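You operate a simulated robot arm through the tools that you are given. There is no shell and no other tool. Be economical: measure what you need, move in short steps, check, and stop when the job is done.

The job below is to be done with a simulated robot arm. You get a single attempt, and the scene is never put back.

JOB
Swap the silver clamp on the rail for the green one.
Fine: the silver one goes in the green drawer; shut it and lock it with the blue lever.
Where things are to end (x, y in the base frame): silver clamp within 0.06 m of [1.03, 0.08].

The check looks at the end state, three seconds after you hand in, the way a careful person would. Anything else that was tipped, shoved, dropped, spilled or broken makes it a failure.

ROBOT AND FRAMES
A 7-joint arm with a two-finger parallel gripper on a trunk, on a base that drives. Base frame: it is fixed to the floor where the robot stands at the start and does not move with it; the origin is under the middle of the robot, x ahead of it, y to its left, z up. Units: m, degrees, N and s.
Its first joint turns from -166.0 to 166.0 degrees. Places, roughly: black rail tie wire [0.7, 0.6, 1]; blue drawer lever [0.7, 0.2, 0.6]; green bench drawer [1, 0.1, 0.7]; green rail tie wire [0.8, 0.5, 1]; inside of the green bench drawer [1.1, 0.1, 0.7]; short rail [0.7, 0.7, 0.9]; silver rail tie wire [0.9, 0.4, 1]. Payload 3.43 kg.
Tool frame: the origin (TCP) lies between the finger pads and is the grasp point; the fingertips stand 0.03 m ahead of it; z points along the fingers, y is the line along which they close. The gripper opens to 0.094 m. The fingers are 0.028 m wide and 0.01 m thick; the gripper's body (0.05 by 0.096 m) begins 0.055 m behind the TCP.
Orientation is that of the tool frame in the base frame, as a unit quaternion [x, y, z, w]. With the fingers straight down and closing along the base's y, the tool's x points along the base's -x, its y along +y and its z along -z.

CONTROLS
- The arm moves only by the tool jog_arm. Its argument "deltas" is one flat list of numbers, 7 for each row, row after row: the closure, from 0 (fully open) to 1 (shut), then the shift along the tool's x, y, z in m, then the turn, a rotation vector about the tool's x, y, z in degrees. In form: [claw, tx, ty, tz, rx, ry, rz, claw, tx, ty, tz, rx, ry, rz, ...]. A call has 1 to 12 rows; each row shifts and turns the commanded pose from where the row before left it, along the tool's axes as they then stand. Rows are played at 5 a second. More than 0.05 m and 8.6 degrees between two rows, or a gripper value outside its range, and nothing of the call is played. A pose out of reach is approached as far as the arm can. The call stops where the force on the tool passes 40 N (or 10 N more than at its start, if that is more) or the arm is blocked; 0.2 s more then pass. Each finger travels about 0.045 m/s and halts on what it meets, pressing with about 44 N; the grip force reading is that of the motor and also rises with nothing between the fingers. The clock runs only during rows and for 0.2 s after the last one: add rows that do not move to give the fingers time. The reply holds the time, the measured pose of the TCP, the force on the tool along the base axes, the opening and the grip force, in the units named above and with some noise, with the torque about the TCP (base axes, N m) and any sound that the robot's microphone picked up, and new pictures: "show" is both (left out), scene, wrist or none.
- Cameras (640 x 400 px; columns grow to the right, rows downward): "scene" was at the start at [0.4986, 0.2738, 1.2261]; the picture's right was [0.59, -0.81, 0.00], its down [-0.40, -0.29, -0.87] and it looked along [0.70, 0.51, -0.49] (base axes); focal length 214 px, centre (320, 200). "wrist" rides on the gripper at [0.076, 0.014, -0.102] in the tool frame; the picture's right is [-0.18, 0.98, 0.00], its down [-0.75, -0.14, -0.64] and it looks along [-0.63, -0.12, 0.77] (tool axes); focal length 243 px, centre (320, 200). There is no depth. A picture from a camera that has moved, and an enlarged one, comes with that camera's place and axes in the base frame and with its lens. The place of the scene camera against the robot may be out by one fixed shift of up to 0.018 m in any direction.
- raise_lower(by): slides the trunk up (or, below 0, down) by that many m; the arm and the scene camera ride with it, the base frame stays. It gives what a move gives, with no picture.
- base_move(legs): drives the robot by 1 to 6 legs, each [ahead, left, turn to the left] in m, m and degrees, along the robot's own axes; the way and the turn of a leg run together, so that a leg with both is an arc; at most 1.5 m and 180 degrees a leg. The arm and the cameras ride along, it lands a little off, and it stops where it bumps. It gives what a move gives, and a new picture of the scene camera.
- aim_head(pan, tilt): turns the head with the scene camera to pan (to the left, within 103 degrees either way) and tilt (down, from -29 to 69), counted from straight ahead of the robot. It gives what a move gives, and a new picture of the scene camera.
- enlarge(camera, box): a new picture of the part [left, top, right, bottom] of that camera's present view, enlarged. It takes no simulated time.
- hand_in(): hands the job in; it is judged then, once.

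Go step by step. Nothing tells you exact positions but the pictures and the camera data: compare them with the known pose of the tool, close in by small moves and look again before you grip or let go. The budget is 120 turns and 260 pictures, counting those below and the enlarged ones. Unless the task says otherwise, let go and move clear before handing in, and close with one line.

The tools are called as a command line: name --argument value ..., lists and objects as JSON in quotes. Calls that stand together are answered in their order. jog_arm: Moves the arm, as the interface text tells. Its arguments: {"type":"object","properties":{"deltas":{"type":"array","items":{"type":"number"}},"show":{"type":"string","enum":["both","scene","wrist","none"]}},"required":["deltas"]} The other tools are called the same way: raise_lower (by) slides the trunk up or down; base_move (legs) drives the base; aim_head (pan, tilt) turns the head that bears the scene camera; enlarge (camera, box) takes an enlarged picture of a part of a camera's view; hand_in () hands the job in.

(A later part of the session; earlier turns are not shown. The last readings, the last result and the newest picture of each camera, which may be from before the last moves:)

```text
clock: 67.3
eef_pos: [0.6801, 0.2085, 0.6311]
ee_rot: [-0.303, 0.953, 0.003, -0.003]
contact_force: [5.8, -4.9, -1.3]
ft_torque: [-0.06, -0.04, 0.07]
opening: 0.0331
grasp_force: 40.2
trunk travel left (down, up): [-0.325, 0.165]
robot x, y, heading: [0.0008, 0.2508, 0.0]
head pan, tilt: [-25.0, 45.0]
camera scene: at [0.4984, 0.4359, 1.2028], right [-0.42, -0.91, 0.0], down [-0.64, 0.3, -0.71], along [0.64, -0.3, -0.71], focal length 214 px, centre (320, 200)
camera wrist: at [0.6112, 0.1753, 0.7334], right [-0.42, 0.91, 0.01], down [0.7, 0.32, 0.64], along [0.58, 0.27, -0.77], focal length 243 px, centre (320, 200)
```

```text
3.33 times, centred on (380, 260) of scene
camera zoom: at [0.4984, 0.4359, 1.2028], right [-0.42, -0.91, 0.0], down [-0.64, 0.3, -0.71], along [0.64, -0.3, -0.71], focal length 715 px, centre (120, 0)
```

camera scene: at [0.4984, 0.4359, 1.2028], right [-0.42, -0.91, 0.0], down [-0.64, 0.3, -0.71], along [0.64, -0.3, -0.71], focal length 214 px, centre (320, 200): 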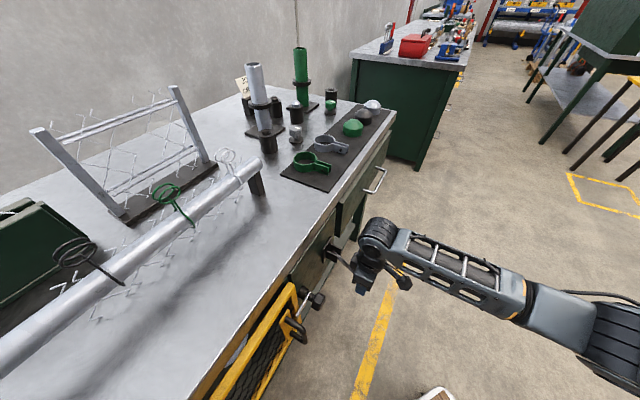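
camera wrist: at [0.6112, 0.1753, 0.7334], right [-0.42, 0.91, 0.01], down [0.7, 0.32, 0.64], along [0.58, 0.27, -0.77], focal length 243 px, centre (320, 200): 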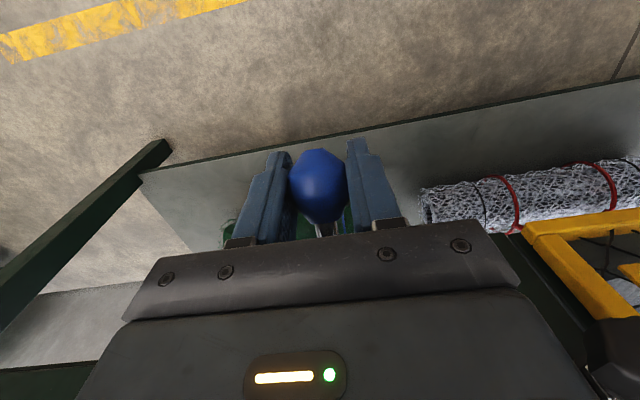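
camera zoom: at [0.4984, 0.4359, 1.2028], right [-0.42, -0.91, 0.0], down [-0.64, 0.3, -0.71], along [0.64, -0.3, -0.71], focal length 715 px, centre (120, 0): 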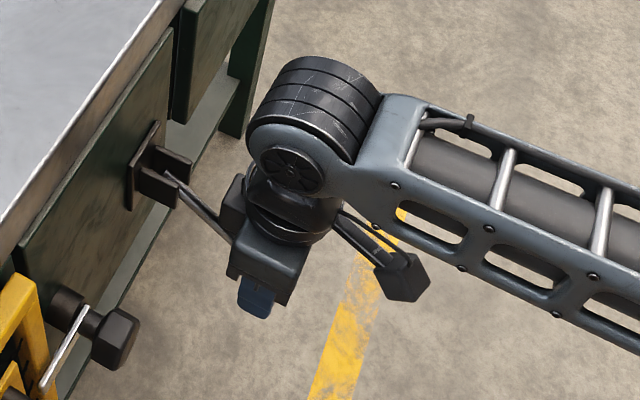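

Knob held. I test the lever gently upward along its arc.

jog_arm --deltas '[1, 0.003, 0, -0.003, 0, 0, 0, 1, 0.004, 0, -0.004, 0, 0, 0, 1, 0.005, 0, -0.005, 0, 0, 0]' --show "wrist"

```text
clock: 68.1
eef_pos: [0.6729, 0.2021, 0.6436]
ee_rot: [-0.303, 0.953, 0.004, -0.001]
contact_force: [33.3, 1.3, 0.7]
ft_torque: [-0.58, 0.82, 0.03]
opening: 0.0322
grasp_force: 44.6
trunk travel left (down, up): [-0.325, 0.165]
robot x, y, heading: [-0.0005, 0.2509, 0.1]
head pan, tilt: [-25.0, 45.0]
camera wrist: at [0.6026, 0.1693, 0.7455], right [-0.42, 0.91, 0.01], down [0.7, 0.32, 0.64], along [0.58, 0.27, -0.77], focal length 243 px, centre (320, 200)
```

wrist: 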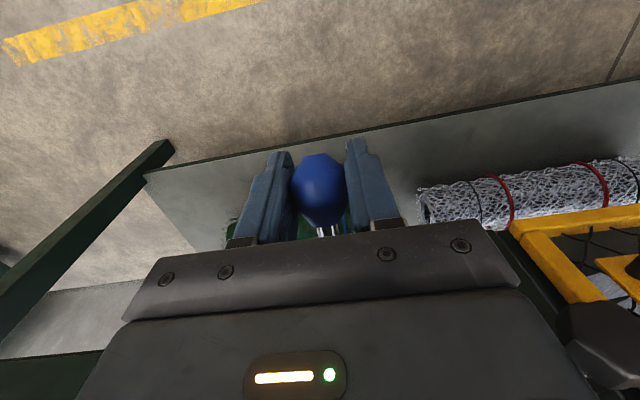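

The lever seems to rise with little vertical resistance, only radial strain. I ease that and go on upward.

jog_arm --deltas '[1, -0.004, -0.001, 0, 0, 0, 0, 1, 0.004, 0, -0.007, 0, 0, 0, 1, 0.004, 0, -0.007, 0, 0, 0, 1, 0.003, 0, -0.008, 0, 0, 0]' --show "both"

enlarge --camera "scene" --box '[300, 200, 460, 320]'

```text
clock: 69.1
eef_pos: [0.665, 0.1978, 0.6648]
ee_rot: [-0.303, 0.953, 0.004, -0.005]
contact_force: [3.9, -5.1, -14.8]
ft_torque: [-0.73, 1.05, -0.03]
opening: 0.0324
grasp_force: 44.8
trunk travel left (down, up): [-0.325, 0.165]
robot x, y, heading: [0.0013, 0.246, -0.0]
head pan, tilt: [-25.0, 45.0]
camera scene: at [0.4985, 0.4361, 1.2026], right [-0.42, -0.91, 0.0], down [-0.64, 0.3, -0.71], along [0.64, -0.3, -0.71], focal length 214 px, centre (320, 200)
camera wrist: at [0.5964, 0.1643, 0.767], right [-0.42, 0.91, 0.01], down [0.7, 0.32, 0.64], along [0.57, 0.27, -0.77], focal length 243 px, centre (320, 200)
```

scene: 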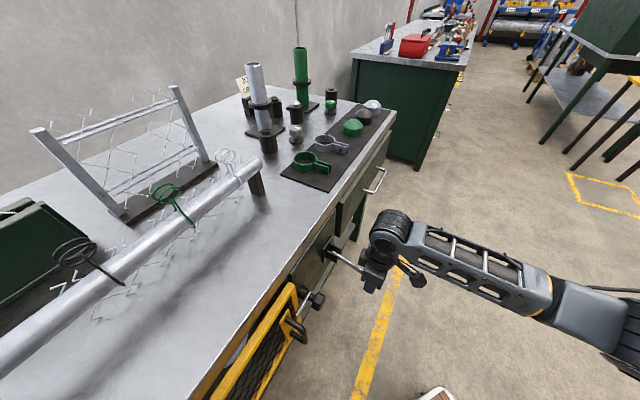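
wrist: 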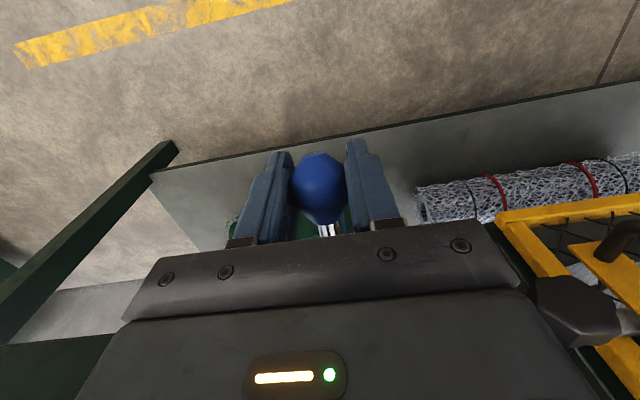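

```text
3.33 times, centred on (380, 260) of scene
camera zoom: at [0.4985, 0.4361, 1.2026], right [-0.42, -0.91, 0.0], down [-0.64, 0.3, -0.71], along [0.64, -0.3, -0.71], focal length 715 px, centre (120, 0)
```

zoom: 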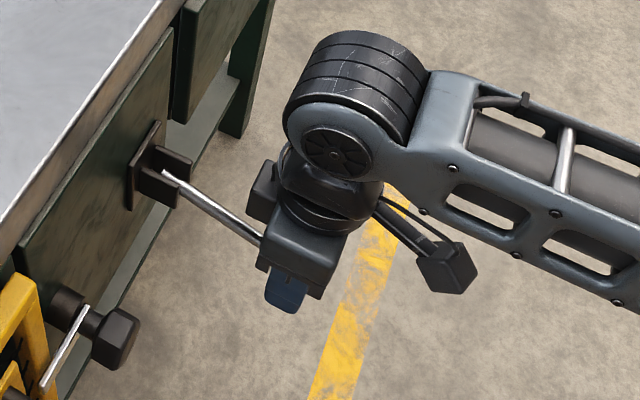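

The lever is clearly rising and the knob turns in the grip. I continue up along the arc to horizontal.

jog_arm --deltas '[1, 0.004, 0, -0.006, 0, 0, 0, 1, 0.004, 0, -0.007, 0, 0, 0, 1, 0.003, 0, -0.0105, 0, 0, 0, 1, 0.003, 0, -0.0105, 0, 0, 0, 1, 0.001, 0, -0.011, 0, 0, 0, 1, 0.001, 0, -0.011, 0, 0, 0]' --show "scene"

enlarge --camera "scene" --box '[300, 200, 460, 320]'

```text
clock: 70.0
eef_pos: [0.6591, 0.1924, 0.6909]
ee_rot: [-0.305, 0.952, 0.005, 0.0]
contact_force: [9.6, 2.0, -6.8]
ft_torque: [-0.52, 0.56, 0.04]
opening: 0.0327
grasp_force: 45.3
trunk travel left (down, up): [-0.325, 0.165]
robot x, y, heading: [-0.0024, 0.2524, 0.2]
head pan, tilt: [-25.0, 45.0]
stopped in row 4: the force on the tool passed its limit at 41 N (the readings are from after the stop); the commanded pose is now the measured one
camera scene: at [0.4989, 0.4365, 1.2028], right [-0.42, -0.91, 0.0], down [-0.64, 0.3, -0.71], along [0.64, -0.3, -0.71], focal length 214 px, centre (320, 200)
```

scene: 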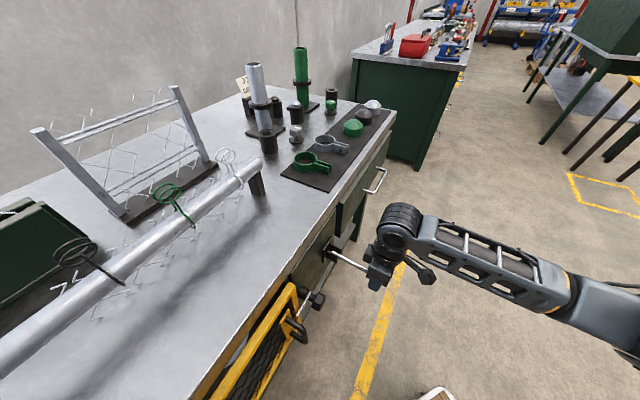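

```text
3.33 times, centred on (380, 260) of scene
camera zoom: at [0.4989, 0.4365, 1.2028], right [-0.42, -0.91, 0.0], down [-0.64, 0.3, -0.71], along [0.64, -0.3, -0.71], focal length 715 px, centre (120, 0)
```

zoom: 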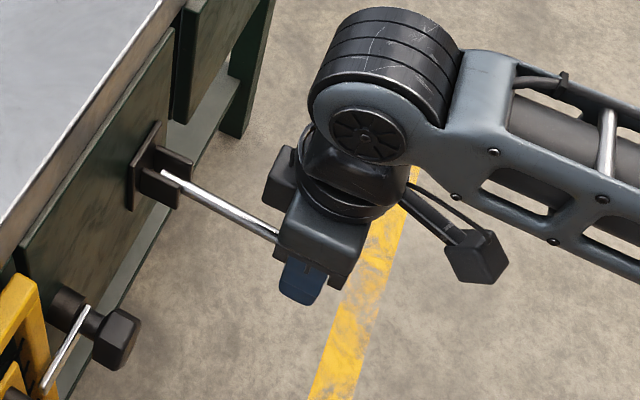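

Stopped by strain, perhaps radial. I pull in 3 mm and try purely upward in smaller steps.

jog_arm --deltas '[1, -0.002, 0, -0.004, 0, 0, 0, 1, 0, 0, -0.006, 0, 0, 0, 1, 0, 0, -0.006, 0, 0, 0, 1, 0, 0, -0.006, 0, 0, 0]' --show "none"

```text
clock: 71.0
eef_pos: [0.6599, 0.1937, 0.7114]
ee_rot: [-0.305, 0.952, 0.005, 0.0]
contact_force: [-9.4, -1.1, -12.1]
ft_torque: [-0.75, 1.14, 0.03]
opening: 0.0326
grasp_force: 44.9
trunk travel left (down, up): [-0.325, 0.165]
robot x, y, heading: [-0.0045, 0.2475, -0.0]
head pan, tilt: [-25.0, 45.0]
```

It keeps moving. I continue upward past horizontal.

jog_arm --deltas '[1, 0.001, 0, -0.008, 0, 0, 0, 1, 0, 0, -0.008, 0, 0, 0, 1, -0.001, 0, -0.009, 0, 0, 0, 1, -0.0015, 0, -0.009, 0, 0, 0, 1, -0.002, 0, -0.009, 0, 0, 0]' --show "scene"

enlarge --camera "scene" --box '[300, 200, 460, 320]'

```text
clock: 72.1
eef_pos: [0.6652, 0.197, 0.7484]
ee_rot: [-0.305, 0.952, 0.006, 0.003]
contact_force: [12.4, 3.9, -12.3]
ft_torque: [-0.67, 0.81, 0.01]
opening: 0.0323
grasp_force: 45.2
trunk travel left (down, up): [-0.325, 0.165]
robot x, y, heading: [0.0028, 0.2489, 0.3]
head pan, tilt: [-25.0, 45.0]
stopped in row 5: the force on the tool passed its limit at 45 N (the readings are from after the stop); the commanded pose is now the measured one
camera scene: at [0.4994, 0.4369, 1.2028], right [-0.42, -0.91, 0.0], down [-0.64, 0.3, -0.71], along [0.64, -0.3, -0.71], focal length 214 px, centre (320, 200)
```

scene: 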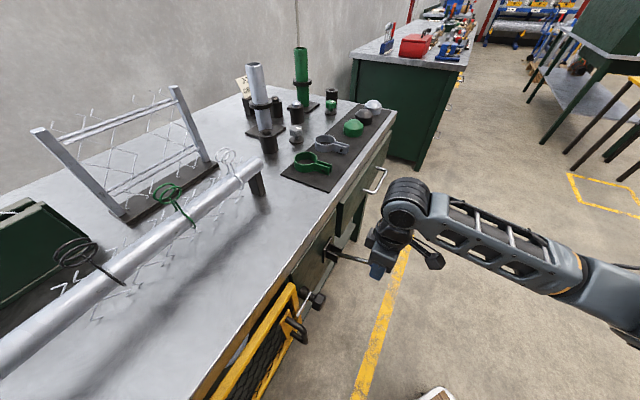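

```text
3.33 times, centred on (380, 260) of scene
camera zoom: at [0.4994, 0.4369, 1.2028], right [-0.42, -0.91, 0.0], down [-0.64, 0.3, -0.71], along [0.64, -0.3, -0.71], focal length 715 px, centre (120, 0)
```

zoom: 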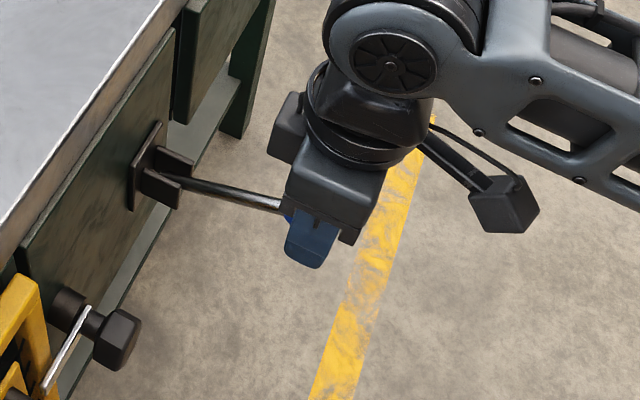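

The arc fits a pivot at n≈0.757, z≈0.70 with radius ≈0.11 m. I follow it further up and inward.

jog_arm --deltas '[1, -0.003, 0, -0.005, 0, 0, 0, 1, -0.004, 0, -0.005, 0, 0, 0, 1, -0.004, 0, -0.005, 0, 0, 0, 1, -0.005, 0, -0.005, 0, 0, 0, 1, -0.005, 0, -0.005, 0, 0, 0]' --show "scene"

enlarge --camera "scene" --box '[300, 200, 460, 320]'

```text
clock: 73.4
eef_pos: [0.6783, 0.207, 0.7742]
ee_rot: [-0.306, 0.952, 0.007, 0.0]
contact_force: [-8.6, -1.8, 6.4]
ft_torque: [0.3, -0.24, -0.02]
opening: 0.0323
grasp_force: 44.8
trunk travel left (down, up): [-0.325, 0.165]
robot x, y, heading: [-0.0027, 0.2475, 0.3]
head pan, tilt: [-25.0, 45.0]
stopped in row 5: the force on the tool passed its limit at 40 N (the readings are from after the stop); the commanded pose is now the measured one
camera scene: at [0.4981, 0.4364, 1.203], right [-0.42, -0.91, 0.0], down [-0.64, 0.3, -0.71], along [0.64, -0.3, -0.71], focal length 214 px, centre (320, 200)
```

scene: 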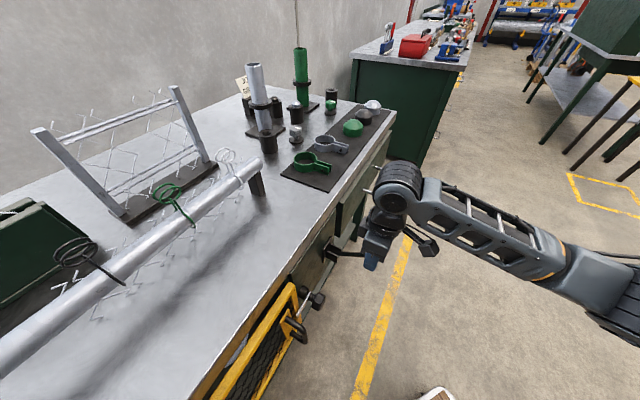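

```text
3.33 times, centred on (380, 260) of scene
camera zoom: at [0.4981, 0.4364, 1.203], right [-0.42, -0.91, 0.0], down [-0.64, 0.3, -0.71], along [0.64, -0.3, -0.71], focal length 715 px, centre (120, 0)
```

zoom: 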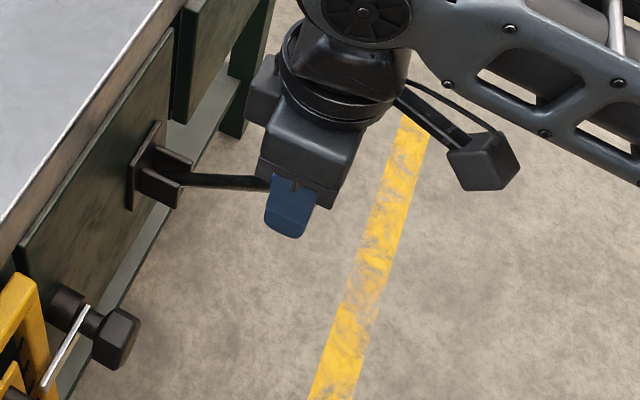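

Now about +41°, symmetric with the start at about −40°, so this may be its stop. I test a few more millimetres along the tangent.

jog_arm --deltas '[1, -0.002, 0, -0.0025, 0, 0, 0, 1, -0.002, 0, -0.0025, 0, 0, 0, 1, -0.002, 0, -0.0025, 0, 0, 0, 1, -0.002, 0, -0.0025, 0, 0, 0]' --show "wrist"

```text
clock: 73.9
eef_pos: [0.6809, 0.2082, 0.7742]
ee_rot: [-0.305, 0.952, 0.005, -0.006]
contact_force: [-2.1, -1.3, -11.9]
ft_torque: [0.47, -0.71, -0.02]
opening: 0.0322
grasp_force: 45.5
trunk travel left (down, up): [-0.325, 0.165]
robot x, y, heading: [0.0029, 0.2514, 0.1]
head pan, tilt: [-25.0, 45.0]
stopped in row 2: the force on the tool passed its limit at 42 N (the readings are from after the stop); the commanded pose is now the measured one
camera wrist: at [0.6109, 0.174, 0.877], right [-0.42, 0.91, 0.01], down [0.7, 0.32, 0.63], along [0.57, 0.28, -0.77], focal length 243 px, centre (320, 200)
```

wrist: 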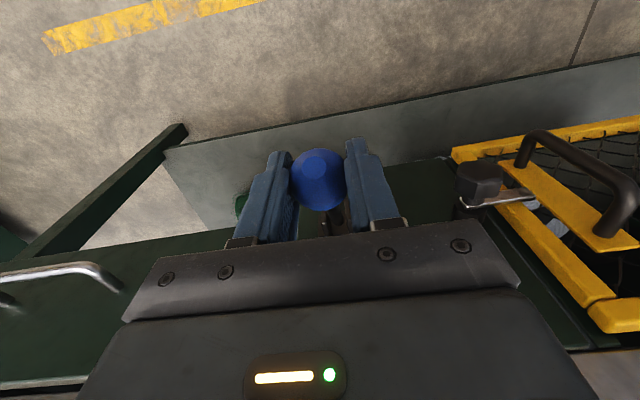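

It's hard against its upper stop. I release the knob, rise clear, and see if the lever stays up.

jog_arm --deltas '[0.6, 0, 0, 0, 0, 0, 0, 0.1, 0, 0, 0, 0, 0, 0, 0, 0, 0, 0, 0, 0, 0, 0, 0, 0, 0, 0, 0, 0, 0, 0, 0, 0, 0, 0, 0, 0, 0.01, 0, -0.04, 0, 0, 0, 0, 0.01, 0, -0.045, 0, 0, 0, 0, 0, 0, -0.045, 0, 0, 0, 0, 0, 0, -0.045, 0, 0, 0]'

enlarge --camera "scene" --box '[300, 200, 460, 320]'

```text
clock: 75.9
eef_pos: [0.6665, 0.1946, 0.9505]
ee_rot: [-0.306, 0.952, 0.007, -0.006]
contact_force: [-0.3, 0.6, -0.9]
ft_torque: [0.02, 0.0, 0.0]
opening: 0.0939
grasp_force: 0.2
trunk travel left (down, up): [-0.325, 0.165]
robot x, y, heading: [0.002, 0.2486, 0.1]
head pan, tilt: [-25.0, 45.0]
camera scene: at [0.4983, 0.4364, 1.2027], right [-0.42, -0.91, 0.0], down [-0.64, 0.3, -0.71], along [0.64, -0.3, -0.71], focal length 214 px, centre (320, 200)
camera wrist: at [0.5973, 0.162, 1.0527], right [-0.42, 0.91, 0.01], down [0.7, 0.32, 0.63], along [0.57, 0.28, -0.77], focal length 243 px, centre (320, 200)
```

scene: 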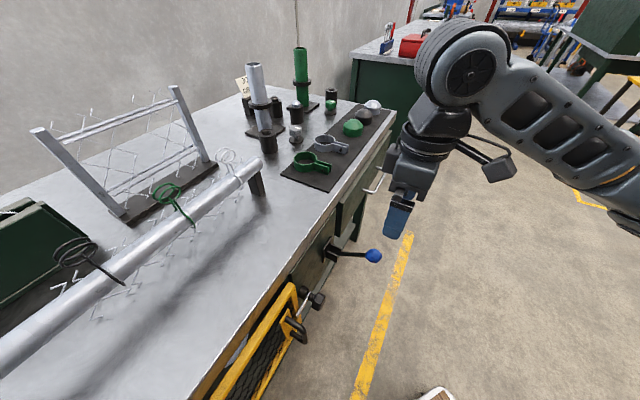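
wrist: 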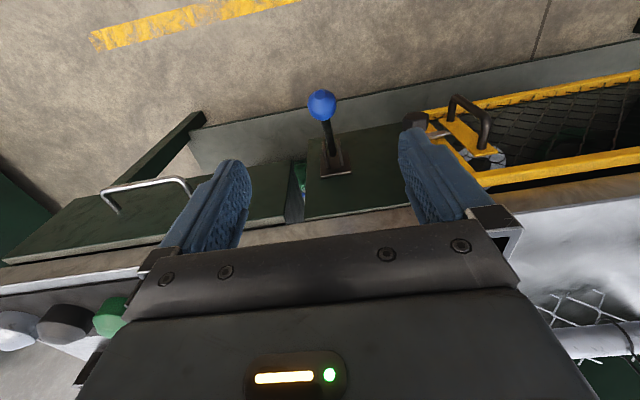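

```text
3.33 times, centred on (380, 260) of scene
camera zoom: at [0.4983, 0.4364, 1.2027], right [-0.42, -0.91, 0.0], down [-0.64, 0.3, -0.71], along [0.64, -0.3, -0.71], focal length 715 px, centre (120, 0)
```

zoom: 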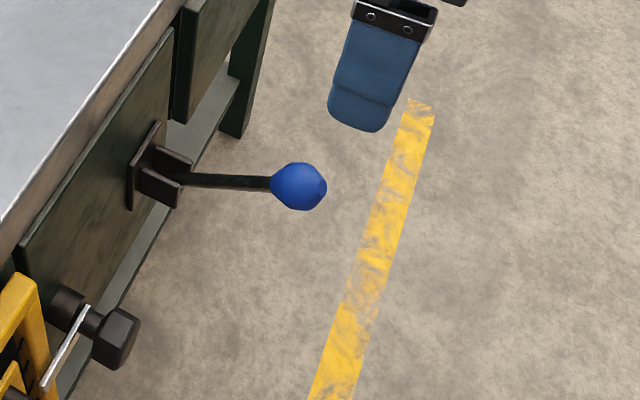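

The lever stays up. To be sure this is the locked state, I'll test-pull the drawer handle; first I slide back along and yaw back.

jog_arm --deltas '[0, 0, -0.043, 0, 0, 0, 0, 0, 0, -0.043, 0, 0, 0, 0, 0, 0, -0.043, 0, 0, 0, 0, 0, 0, -0.043, 0, 0, 0, 0, 0, 0, -0.043, 0, 0, 0, 0, 0, 0, -0.043, 0, 0, 0, 0, 0, 0, -0.042, 0, 0, 0, 0]' --show "none"

jog_arm --deltas '[0, 0, 0, 0, 0, 0, 7.5, 0, 0, 0, 0, 0, 0, 7.5, 0, 0, 0, 0, 0, 0, 7.5, 0, 0, 0, 0, 0, 0, 7.5, 0, 0, 0, 0, 0, 0, 7.5, 0, 0, 0, 0, 0, 0, 7.5, 0, 0, 0, 0, 0, 0, 7.5, 0, 0, 0, 0, 0, 0, 7.5, 0, 0, 0, 0, 0, 0, 7.5, 0, 0, 0, 0, 0, 0, 7.5, 0, 0, 0, 0, 0, 0, 7.5, 0, 0, 0, 0, 0, 0, 7.5]' --show "none"

```text
clock: 77.5
eef_pos: [0.8396, -0.0492, 0.9459]
ee_rot: [-0.305, 0.952, 0.005, -0.006]
contact_force: [-0.1, 0.2, -0.2]
ft_torque: [0.03, 0.01, 0.02]
opening: 0.094
grasp_force: 0.0
trunk travel left (down, up): [-0.325, 0.165]
robot x, y, heading: [0.0008, 0.2497, 0.2]
head pan, tilt: [-25.0, 45.0]
```

```text
clock: 80.1
eef_pos: [0.8398, -0.0491, 0.9466]
ee_rot: [0.459, 0.888, 0.0, -0.008]
contact_force: [0.0, 1.0, 0.4]
ft_torque: [0.02, 0.02, 0.02]
opening: 0.094
grasp_force: 0.1
trunk travel left (down, up): [-0.325, 0.165]
robot x, y, heading: [0.0004, 0.2486, -0.0]
head pan, tilt: [-25.0, 45.0]
```

Now I lower and tilt to the handle again.

jog_arm --deltas '[0.415, 0, 0, 0.04, 0, 0, 0, 0.415, 0, 0, 0.04, 0, 0, 0, 0.415, 0, 0, 0.036, 0, 0, 0, 0.415, 0, 0, 0, -7.5, 0, 0, 0.415, 0, 0, 0, -7.5, 0, 0, 0.415, 0, 0, 0, -7.5, 0, 0, 0.415, 0, 0, 0, -7.5, 0, 0, 0.415, 0, 0, 0, -7.5, 0, 0, 0.415, 0, 0, 0, -7.5, 0, 0]' --show "wrist"

```text
clock: 82.1
eef_pos: [0.8396, -0.0473, 0.8297]
ee_rot: [0.425, 0.821, 0.342, 0.169]
contact_force: [-0.5, -0.1, 0.4]
ft_torque: [-0.03, 0.02, 0.01]
opening: 0.0548
grasp_force: 0.1
trunk travel left (down, up): [-0.325, 0.165]
robot x, y, heading: [-0.0005, 0.2496, 0.1]
head pan, tilt: [-25.0, 45.0]
camera wrist: at [0.7447, -0.0235, 0.9131], right [0.68, 0.25, 0.69], down [-0.01, -0.94, 0.35], along [0.73, -0.24, -0.64], focal length 243 px, centre (320, 200)
```

wrist: 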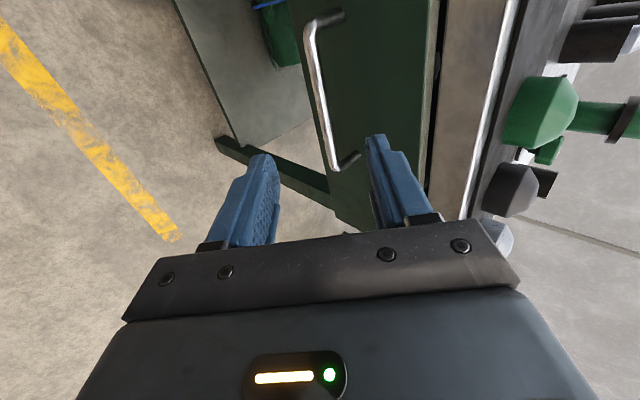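

Aligned. I advance, grip, and pull about 1 cm as a test.

jog_arm --deltas '[0.415, 0, 0, 0.039, 0, 0, 0, 0.415, 0, 0, 0.039, 0, 0, 0, 0.415, 0, 0, 0.038, 0, 0, 0, 0.7, 0, 0, 0, 0, 0, 0, 1, 0, 0, 0, 0, 0, 0, 1, 0, 0, 0, 0, 0, 0, 1, 0, 0, 0, 0, 0, 0, 1, 0, 0, 0, 0, 0, 0]' --show "none"

jog_arm --deltas '[1, 0, -0.002, -0.002, 0, 0, 0, 1, 0, -0.002, -0.002, 0, 0, 0, 1, 0, -0.002, -0.002, 0, 0, 0, 1, 0, -0.002, -0.002, 0, 0, 0]' --show "wrist"

```text
clock: 83.9
eef_pos: [0.9058, -0.0003, 0.7503]
ee_rot: [0.424, 0.822, 0.341, 0.17]
contact_force: [18.3, 7.6, 9.9]
ft_torque: [-0.32, -0.74, 0.59]
opening: 0.0117
grasp_force: 45.5
trunk travel left (down, up): [-0.325, 0.165]
robot x, y, heading: [-0.0031, 0.2503, 0.4]
head pan, tilt: [-25.0, 45.0]
```

```text
clock: 84.3
eef_pos: [0.9053, -0.0002, 0.7508]
ee_rot: [0.424, 0.822, 0.341, 0.17]
contact_force: [5.2, -0.3, -2.5]
ft_torque: [-0.24, -0.21, 0.41]
opening: 0.0118
grasp_force: 45.0
trunk travel left (down, up): [-0.325, 0.165]
robot x, y, heading: [-0.0003, 0.2491, -0.0]
head pan, tilt: [-25.0, 45.0]
stopped in row 2: the force on the tool passed its limit at 45 N (the readings are from after the stop); the commanded pose is now the measured one
camera wrist: at [0.8113, 0.025, 0.8325], right [0.68, 0.25, 0.69], down [-0.01, -0.94, 0.35], along [0.74, -0.24, -0.63], focal length 243 px, centre (320, 200)
```

wrist: 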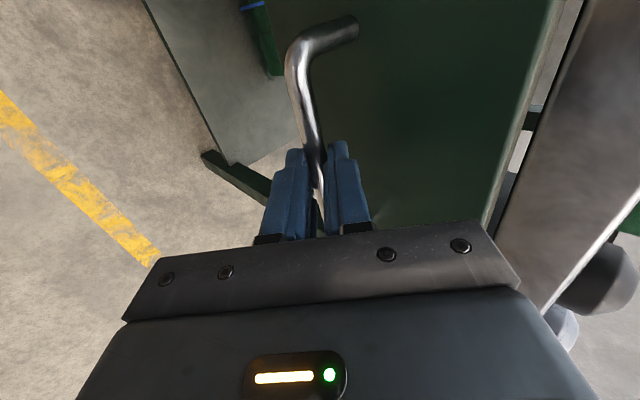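

The drawer does not budge at 45 N: it is locked. I release, back out and level.

jog_arm --deltas '[0.7, 0, 0, 0, 0, 0, 0, 0.415, 0, 0, 0, 0, 0, 0, 0.415, 0, 0, 0, 0, 0, 0, 0.415, 0, 0, -0.033, 0, 0, 0, 0.415, 0, 0, -0.04, 0, 0, 0, 0.415, 0, 0, -0.045, 0, 0, 0, 0.2, 0, 0, 0, 7.5, 0, 0, 0, 0, 0, 0, 7.5, 0, 0, 0, 0, 0, 0, 7.5, 0, 0, 0, 0, 0, 0, 7.5, 0, 0, 0, 0, 0, 0, 7.5, 0, 0, 0, 0, 0, 0, 7.5, 0, 0]' --show "none"

jog_arm --deltas '[0, 0, 0, -0.045, 0, 0, 0, 0, 0, 0, -0.045, 0, 0, 0, 0, 0, 0, -0.045, 0, 0, 0, 0, 0, 0, -0.045, 0, 0, 0, 0, 0, 0, -0.045, 0, 0, 0, 0, 0, 0, -0.045, 0, 0, 0, 0, 0, 0.02, -0.03, 0, 0, 0, 0, 0.04, 0.02, 0, 0, 0, 0, 0, 0.04, 0.02, 0, 0, 0, 0, 0, 0.04, 0.02, 0, 0, 0, 0, 0, 0.04, 0.02, 0, 0, 0, 0, 0, 0.045, 0.01, 0, 0, 0, 0]' --show "none"

aim_head --pan 30 --tilt 45

```text
clock: 86.9
eef_pos: [0.8388, -0.047, 0.8336]
ee_rot: [0.457, 0.889, 0.001, -0.005]
contact_force: [0.2, 1.0, -0.1]
ft_torque: [-0.02, 0.01, 0.03]
opening: 0.0941
grasp_force: 0.0
trunk travel left (down, up): [-0.325, 0.165]
robot x, y, heading: [0.0015, 0.2485, -0.1]
head pan, tilt: [-25.0, 45.0]
```

```text
clock: 89.5
eef_pos: [0.8101, 0.1781, 1.1349]
ee_rot: [0.457, 0.889, 0.002, -0.005]
contact_force: [-0.6, -0.6, 0.4]
ft_torque: [0.03, -0.01, 0.04]
opening: 0.0941
grasp_force: 0.1
trunk travel left (down, up): [-0.325, 0.165]
robot x, y, heading: [-0.0015, 0.2474, 0.1]
head pan, tilt: [-25.0, 45.0]
```

```text
clock: 90.8
eef_pos: [0.8094, 0.1788, 1.1355]
ee_rot: [0.456, 0.89, 0.001, -0.005]
contact_force: [-0.4, 0.6, 0.1]
ft_torque: [-0.02, -0.01, 0.01]
opening: 0.0938
grasp_force: 0.0
trunk travel left (down, up): [-0.325, 0.165]
robot x, y, heading: [0.0016, 0.247, 0.3]
head pan, tilt: [30.0, 45.0]
camera scene: at [0.4951, 0.5115, 1.2029], right [0.5, -0.87, 0.0], down [-0.61, -0.35, -0.71], along [0.61, 0.35, -0.71], focal length 214 px, centre (320, 200)
```

scene: 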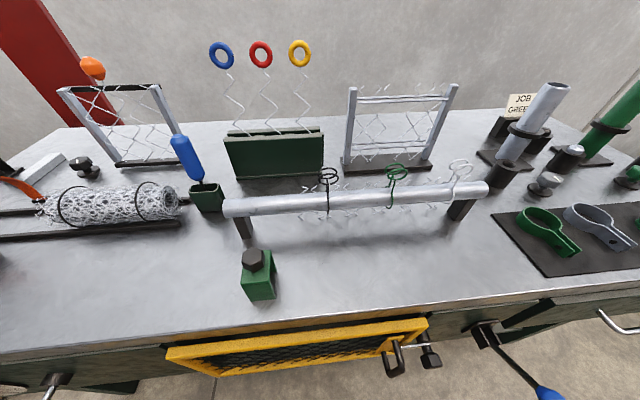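

Everything on the bench looks undisturbed. Next the green saddle near (0.58, 0.66): I travel above it.

jog_arm --deltas '[0, 0.035, 0.032, 0, 0, 0, 0, 0, 0.035, 0.032, 0, 0, 0, 0, 0, 0.035, 0.032, 0, 0, 0, 0, 0, 0.046, 0, 0, 0, 0, 0, 0, 0.046, 0, 0, 0, 0, 0, 0, 0.046, 0, 0, 0, 0, 0, 0, 0.046, 0, 0, 0, 0, 0, 0, 0.046, 0, 0, 0, 0, 0, 0, 0.046, 0, 0, 0, 0, 0, 0, 0.046, 0, 0, 0, 0, 0, 0, 0.046, 0, 0, 0, 0, 0, 0, 0.046, 0, 0, 0, 0, 0]' --show "wrist"

enlarge --camera "wrist" --box '[180, 30, 460, 205]'

```text
clock: 93.4
eef_pos: [0.5864, 0.6561, 1.1416]
ee_rot: [0.457, 0.889, 0.002, -0.005]
contact_force: [0.0, -0.5, 0.4]
ft_torque: [0.03, 0.03, 0.01]
opening: 0.094
grasp_force: 0.1
trunk travel left (down, up): [-0.325, 0.165]
robot x, y, heading: [-0.0004, 0.2497, 0.2]
head pan, tilt: [30.0, 45.0]
camera wrist: at [0.554, 0.7254, 1.2443], right [0.91, 0.42, 0.0], down [0.33, -0.7, 0.63], along [0.26, -0.58, -0.77], focal length 243 px, centre (320, 200)
```

wrist: 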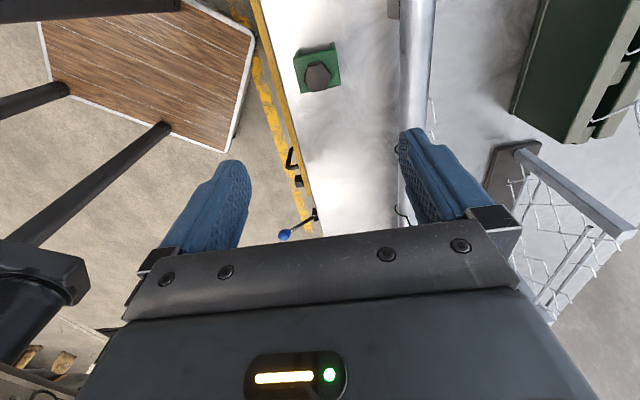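

```text
2.29 times, centred on (320, 118) of wrist
camera zoom: at [0.554, 0.7254, 1.2443], right [0.91, 0.42, 0.0], down [0.33, -0.7, 0.63], along [0.26, -0.58, -0.77], focal length 555 px, centre (320, 389)
```

zoom: 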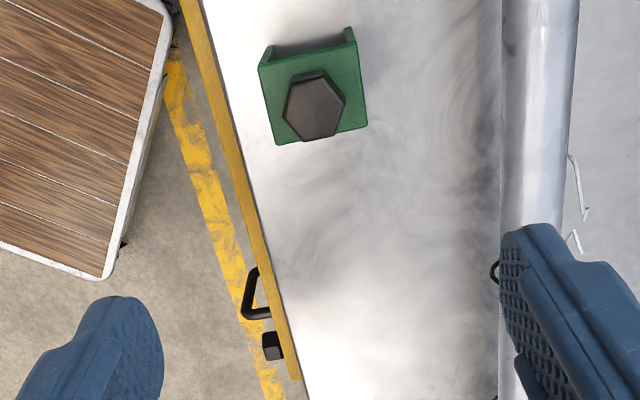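

The green saddle is aligned with the tool; its bolt top is at about (0.579, 0.662, 0.950). I centre over it and descend partway.

jog_arm --deltas '[0, 0.009, -0.0026, 0.035, 0, 0, 0, 0, 0, 0, 0.045, 0, 0, 0, 0, 0, 0, 0.045, 0, 0, 0, 0, 0, 0, 0.02, 0, 0, 0]'

enlarge --camera "wrist" --box '[180, 80, 460, 255]'

```text
clock: 94.4
eef_pos: [0.5766, 0.6644, 0.9961]
ee_rot: [0.457, 0.89, 0.001, -0.005]
contact_force: [0.5, -0.1, 0.2]
ft_torque: [0.01, -0.03, -0.02]
opening: 0.0941
grasp_force: 0.1
trunk travel left (down, up): [-0.325, 0.165]
robot x, y, heading: [-0.0023, 0.2461, -0.0]
head pan, tilt: [30.0, 45.0]
camera scene: at [0.495, 0.5116, 1.203], right [0.5, -0.87, 0.0], down [-0.61, -0.35, -0.71], along [0.61, 0.35, -0.71], focal length 214 px, centre (320, 200)
camera wrist: at [0.5449, 0.7333, 1.0985], right [0.91, 0.42, 0.0], down [0.33, -0.7, 0.63], along [0.27, -0.58, -0.77], focal length 243 px, centre (320, 200)
```

scene: 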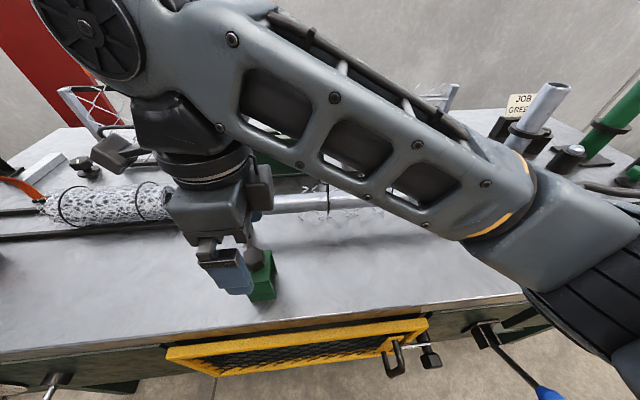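
wrist: 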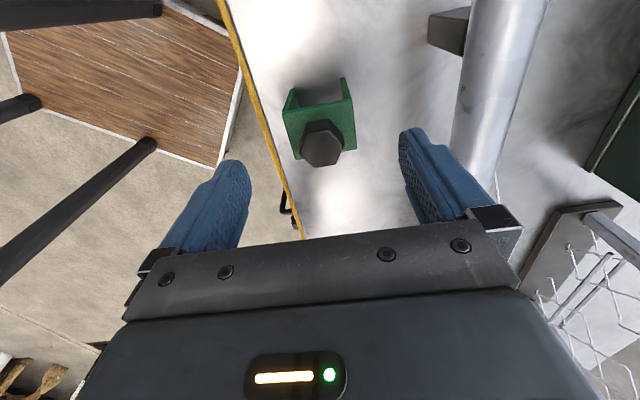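

```text
2.29 times, centred on (320, 168) of wrist
camera zoom: at [0.5449, 0.7333, 1.0985], right [0.91, 0.42, 0.0], down [0.33, -0.7, 0.63], along [0.27, -0.58, -0.77], focal length 555 px, centre (320, 274)
```

zoom: 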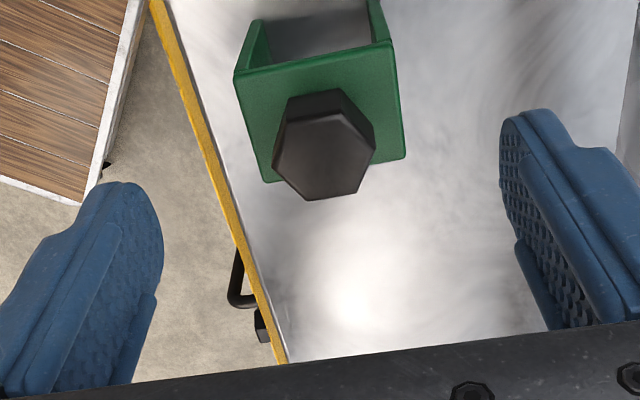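

Centred within 2 mm. I descend to z≈0.915 around the green saddle.

jog_arm --deltas '[0, -0.001, 0.0015, 0.03, 0, 0, 0, 0, 0, 0, 0.03, 0, 0, 0, 0, 0, 0, 0.015, 0, 0, 0, 0, 0, 0, 0.006, 0, 0, 0]'

```text
clock: 95.4
eef_pos: [0.579, 0.6636, 0.9146]
ee_rot: [0.456, 0.89, 0.002, -0.005]
contact_force: [-0.6, -0.6, 0.3]
ft_torque: [0.01, 0.01, 0.02]
opening: 0.0941
grasp_force: 0.0
trunk travel left (down, up): [-0.325, 0.165]
robot x, y, heading: [-0.0018, 0.2497, 0.1]
head pan, tilt: [30.0, 45.0]
camera scene: at [0.4951, 0.5116, 1.2029], right [0.5, -0.87, 0.0], down [-0.61, -0.35, -0.71], along [0.61, 0.35, -0.71], focal length 214 px, centre (320, 200)
camera wrist: at [0.5467, 0.7336, 1.0172], right [0.91, 0.42, 0.0], down [0.33, -0.7, 0.63], along [0.27, -0.58, -0.77], focal length 243 px, centre (320, 200)
```

scene: 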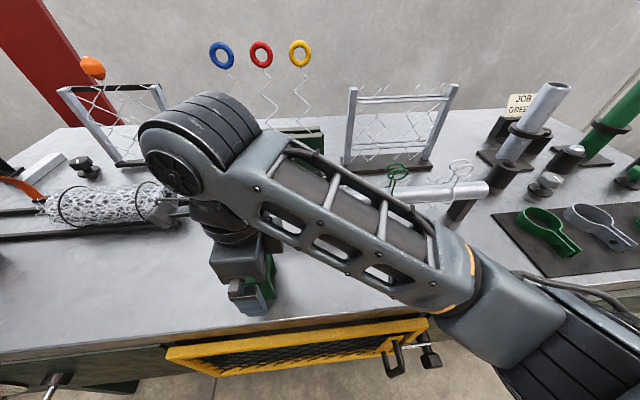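
wrist: 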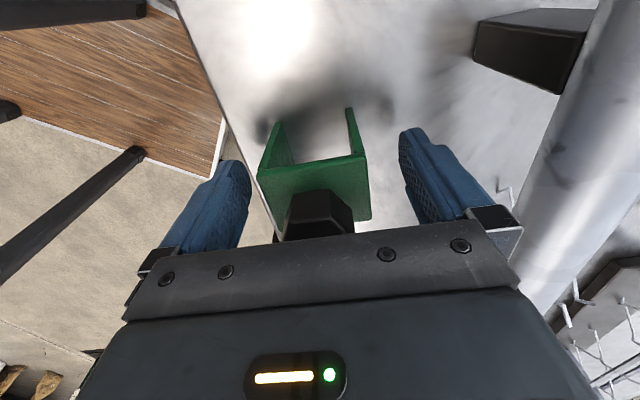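

The saddle sits slightly left of centre; I nudge 3 mm, close, and lift.

jog_arm --deltas '[0, 0, -0.003, 0, 0, 0, 0, 0.3, 0, 0, 0, 0, 0, 0, 0.6, 0, 0, 0, 0, 0, 0, 1, 0, 0, 0, 0, 0, 0, 1, 0, 0, 0, 0, 0, 0, 1, 0, 0, 0, 0, 0, 0, 1, 0, 0, -0.01, 0, 0, 0, 1, 0, 0, -0.03, 0, 0, 0, 1, 0, 0, -0.04, 0, 0, 0, 1, 0, 0, -0.04, 0, 0, 0]'

```text
clock: 97.6
eef_pos: [0.5767, 0.6611, 1.0331]
ee_rot: [0.457, 0.89, 0.0, -0.005]
contact_force: [-0.2, -0.2, -2.3]
ft_torque: [-0.03, 0.03, 0.0]
opening: 0.0564
grasp_force: 44.2
trunk travel left (down, up): [-0.325, 0.165]
robot x, y, heading: [-0.0004, 0.2481, 0.1]
head pan, tilt: [30.0, 45.0]
camera scene: at [0.4953, 0.5117, 1.2027], right [0.5, -0.87, 0.0], down [-0.61, -0.35, -0.71], along [0.61, 0.35, -0.71], focal length 214 px, centre (320, 200)
camera wrist: at [0.5453, 0.7308, 1.1369], right [0.91, 0.42, 0.0], down [0.33, -0.7, 0.63], along [0.27, -0.58, -0.77], focal length 243 px, centre (320, 200)
```

scene: 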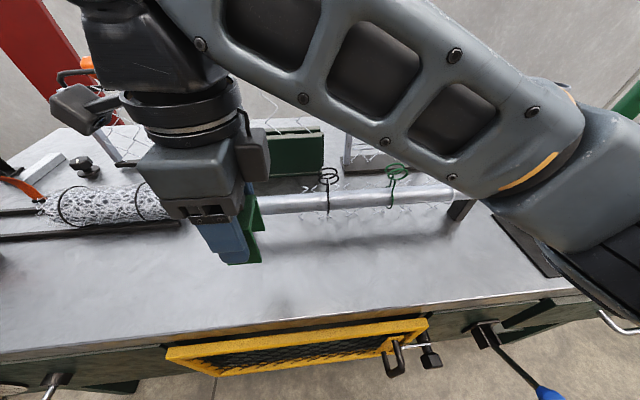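
wrist: 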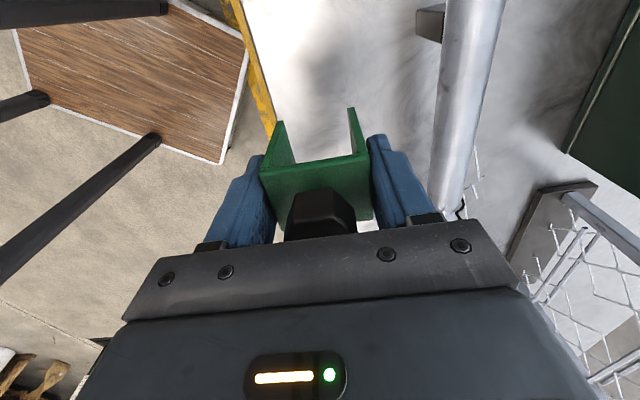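

The green saddle is held squarely. I raise it and move over the rail to the silver one's old seat.

jog_arm --deltas '[1, 0, 0, -0.03, 0, 0, 0, 1, 0, 0, -0.03, 0, 0, 0, 1, -0.001, 0.038, 0, 0, 0, 0, 1, -0.0015, 0.038, 0, 0, 0, 0, 1, -0.001, 0.037, 0, 0, 0, 0]'

enlarge --camera "wrist" --box '[180, 0, 460, 250]'

```text
clock: 98.8
eef_pos: [0.6707, 0.7241, 1.0947]
ee_rot: [0.456, 0.89, 0.001, -0.005]
contact_force: [0.4, 0.1, -1.6]
ft_torque: [0.0, -0.01, -0.01]
opening: 0.056
grasp_force: 44.1
trunk travel left (down, up): [-0.325, 0.165]
robot x, y, heading: [-0.0001, 0.2489, 0.1]
head pan, tilt: [30.0, 45.0]
camera scene: at [0.4951, 0.5113, 1.2029], right [0.5, -0.87, 0.0], down [-0.61, -0.35, -0.71], along [0.61, 0.35, -0.71], focal length 214 px, centre (320, 200)
camera wrist: at [0.64, 0.7931, 1.1971], right [0.91, 0.42, 0.0], down [0.33, -0.7, 0.63], along [0.27, -0.58, -0.77], focal length 243 px, centre (320, 200)
```

scene: 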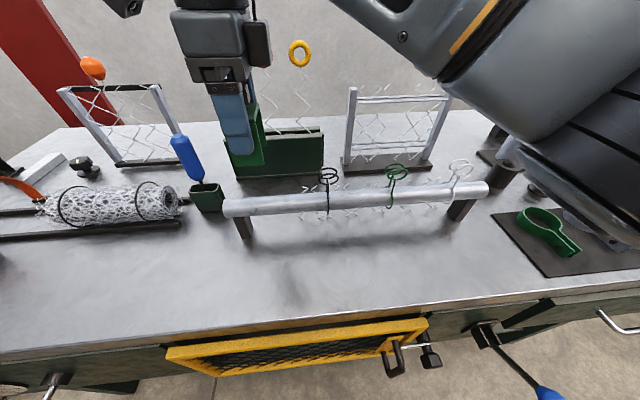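
wrist: 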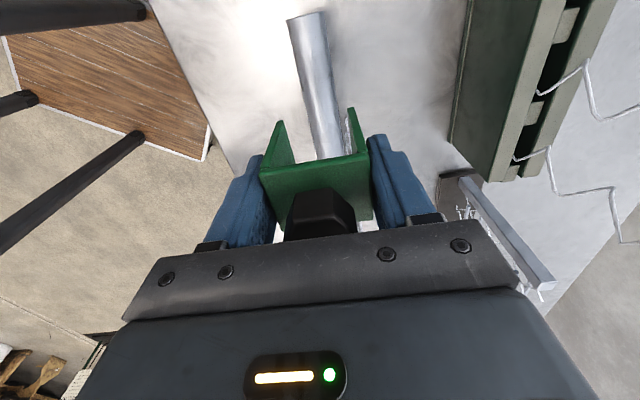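

```text
1.60 times, centred on (320, 125) of wrist
camera zoom: at [0.64, 0.7931, 1.1971], right [0.91, 0.42, 0.0], down [0.33, -0.7, 0.63], along [0.27, -0.58, -0.77], focal length 388 px, centre (320, 320)
```

zoom: 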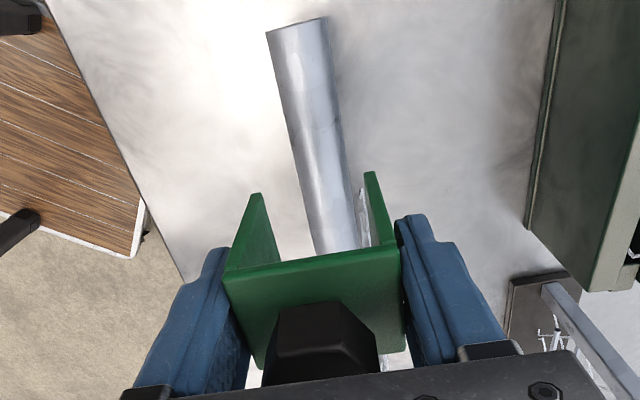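

The rail lies between the green saddle's flanks. I lower it partway and check.

jog_arm --deltas '[1, 0, 0, 0.04, 0, 0, 0, 1, 0, 0, 0.04, 0, 0, 0, 1, 0, 0, 0.025, 0, 0, 0]'

enlarge --camera "scene" --box '[180, 120, 340, 240]'

```text
clock: 99.6
eef_pos: [0.6708, 0.7237, 0.9884]
ee_rot: [0.456, 0.89, 0.002, -0.005]
contact_force: [-0.8, -0.6, -1.1]
ft_torque: [0.02, -0.01, 0.0]
opening: 0.0563
grasp_force: 43.1
trunk travel left (down, up): [-0.325, 0.165]
robot x, y, heading: [-0.0021, 0.2485, 0.0]
head pan, tilt: [30.0, 45.0]
camera scene: at [0.495, 0.5116, 1.203], right [0.5, -0.87, 0.0], down [-0.61, -0.35, -0.71], along [0.61, 0.35, -0.71], focal length 214 px, centre (320, 200)
camera wrist: at [0.6387, 0.7942, 1.0916], right [0.91, 0.42, 0.0], down [0.33, -0.7, 0.63], along [0.27, -0.58, -0.77], focal length 243 px, centre (320, 200)
```

scene: 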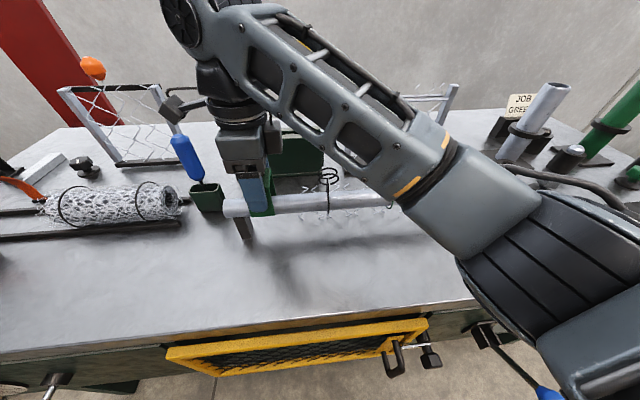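
wrist: 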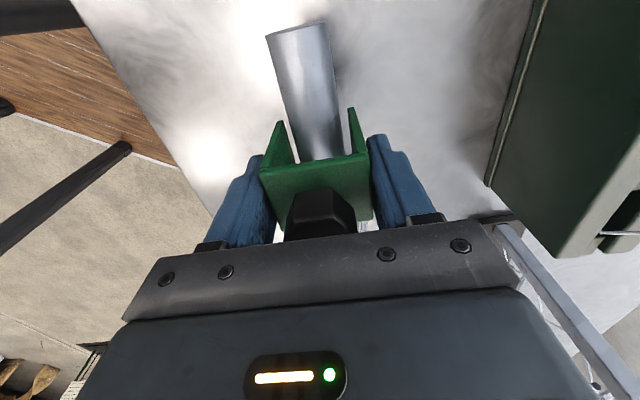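

```text
3.33 times, centred on (260, 180) of scene
camera zoom: at [0.495, 0.5116, 1.203], right [0.5, -0.87, 0.0], down [-0.61, -0.35, -0.71], along [0.61, 0.35, -0.71], focal length 715 px, centre (520, 267)
```

zoom: 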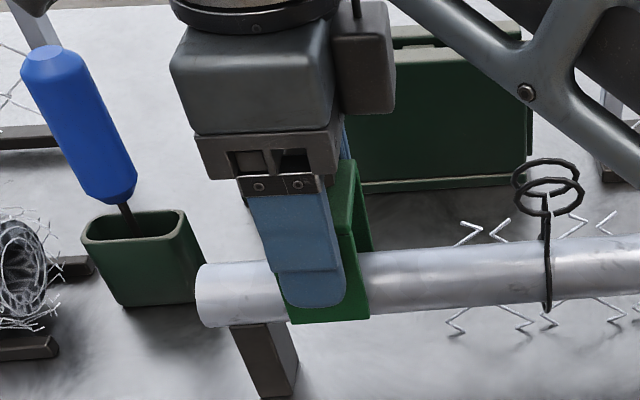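

Flanks straddle the tube cleanly. I lower in small steps to seating.

jog_arm --deltas '[1, 0, 0, 0.015, 0, 0, 0, 1, 0, 0, 0.012, 0, 0, 0, 1, 0, 0, 0.006, 0, 0, 0, 1, 0, 0, 0.004, 0, 0, 0, 1, 0, 0, 0.003, 0, 0, 0, 1, 0, 0, 0.003, 0, 0, 0]'

enlarge --camera "scene" --box '[180, 120, 340, 240]'

```text
clock: 101.0
eef_pos: [0.6704, 0.7263, 0.9484]
ee_rot: [0.456, 0.89, 0.002, -0.004]
contact_force: [-1.0, -1.3, 8.9]
ft_torque: [-0.16, -0.09, 0.0]
opening: 0.0565
grasp_force: 44.2
trunk travel left (down, up): [-0.325, 0.165]
robot x, y, heading: [-0.0014, 0.2503, -0.0]
head pan, tilt: [30.0, 45.0]
camera scene: at [0.4949, 0.5114, 1.2033], right [0.5, -0.87, 0.0], down [-0.61, -0.35, -0.71], along [0.61, 0.35, -0.71], focal length 214 px, centre (320, 200)
camera wrist: at [0.638, 0.7949, 1.0505], right [0.91, 0.42, 0.0], down [0.33, -0.7, 0.63], along [0.27, -0.57, -0.77], focal length 243 px, centre (320, 200)
```

scene: 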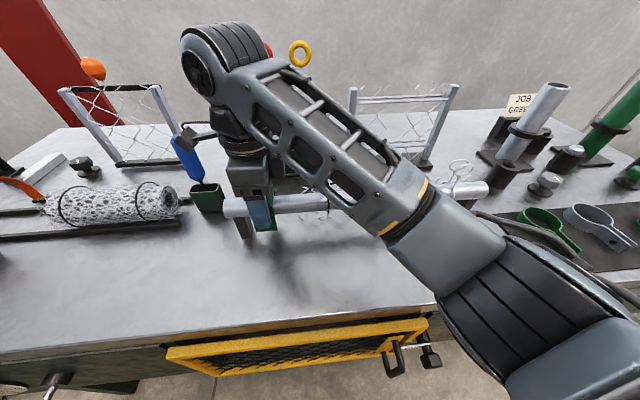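
wrist: 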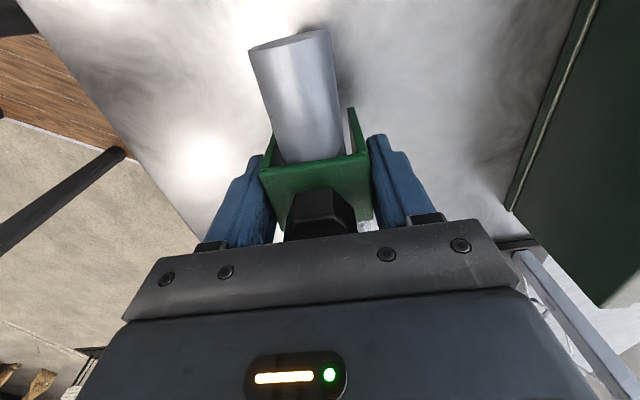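

```text
3.33 times, centred on (260, 180) of scene
camera zoom: at [0.4949, 0.5114, 1.2033], right [0.5, -0.87, 0.0], down [-0.61, -0.35, -0.71], along [0.61, 0.35, -0.71], focal length 715 px, centre (520, 267)
```

zoom: 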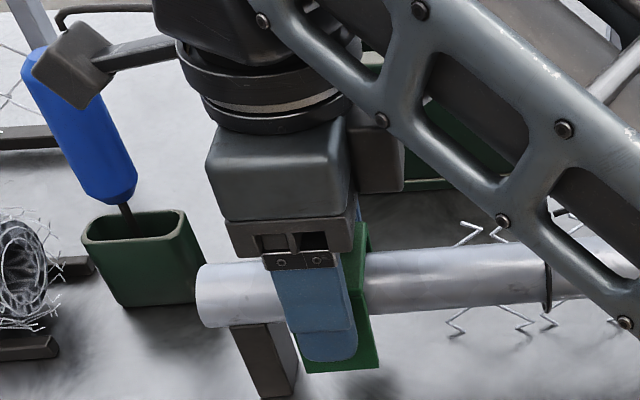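

First contact at z≈0.948 with 9 N, as expected. I press 3 mm more to confirm it's seated.

jog_arm --deltas '[1, 0, 0, 0.002, 0, 0, 0, 1, 0, 0, 0.001, 0, 0, 0]' --show "none"

```text
clock: 101.6
eef_pos: [0.6705, 0.7262, 0.9467]
ee_rot: [0.456, 0.89, 0.004, -0.005]
contact_force: [1.1, 0.6, 37.1]
ft_torque: [-0.06, 0.04, 0.12]
opening: 0.0556
grasp_force: 44.0
trunk travel left (down, up): [-0.325, 0.165]
robot x, y, heading: [0.0014, 0.2472, 0.3]
head pan, tilt: [30.0, 45.0]
```

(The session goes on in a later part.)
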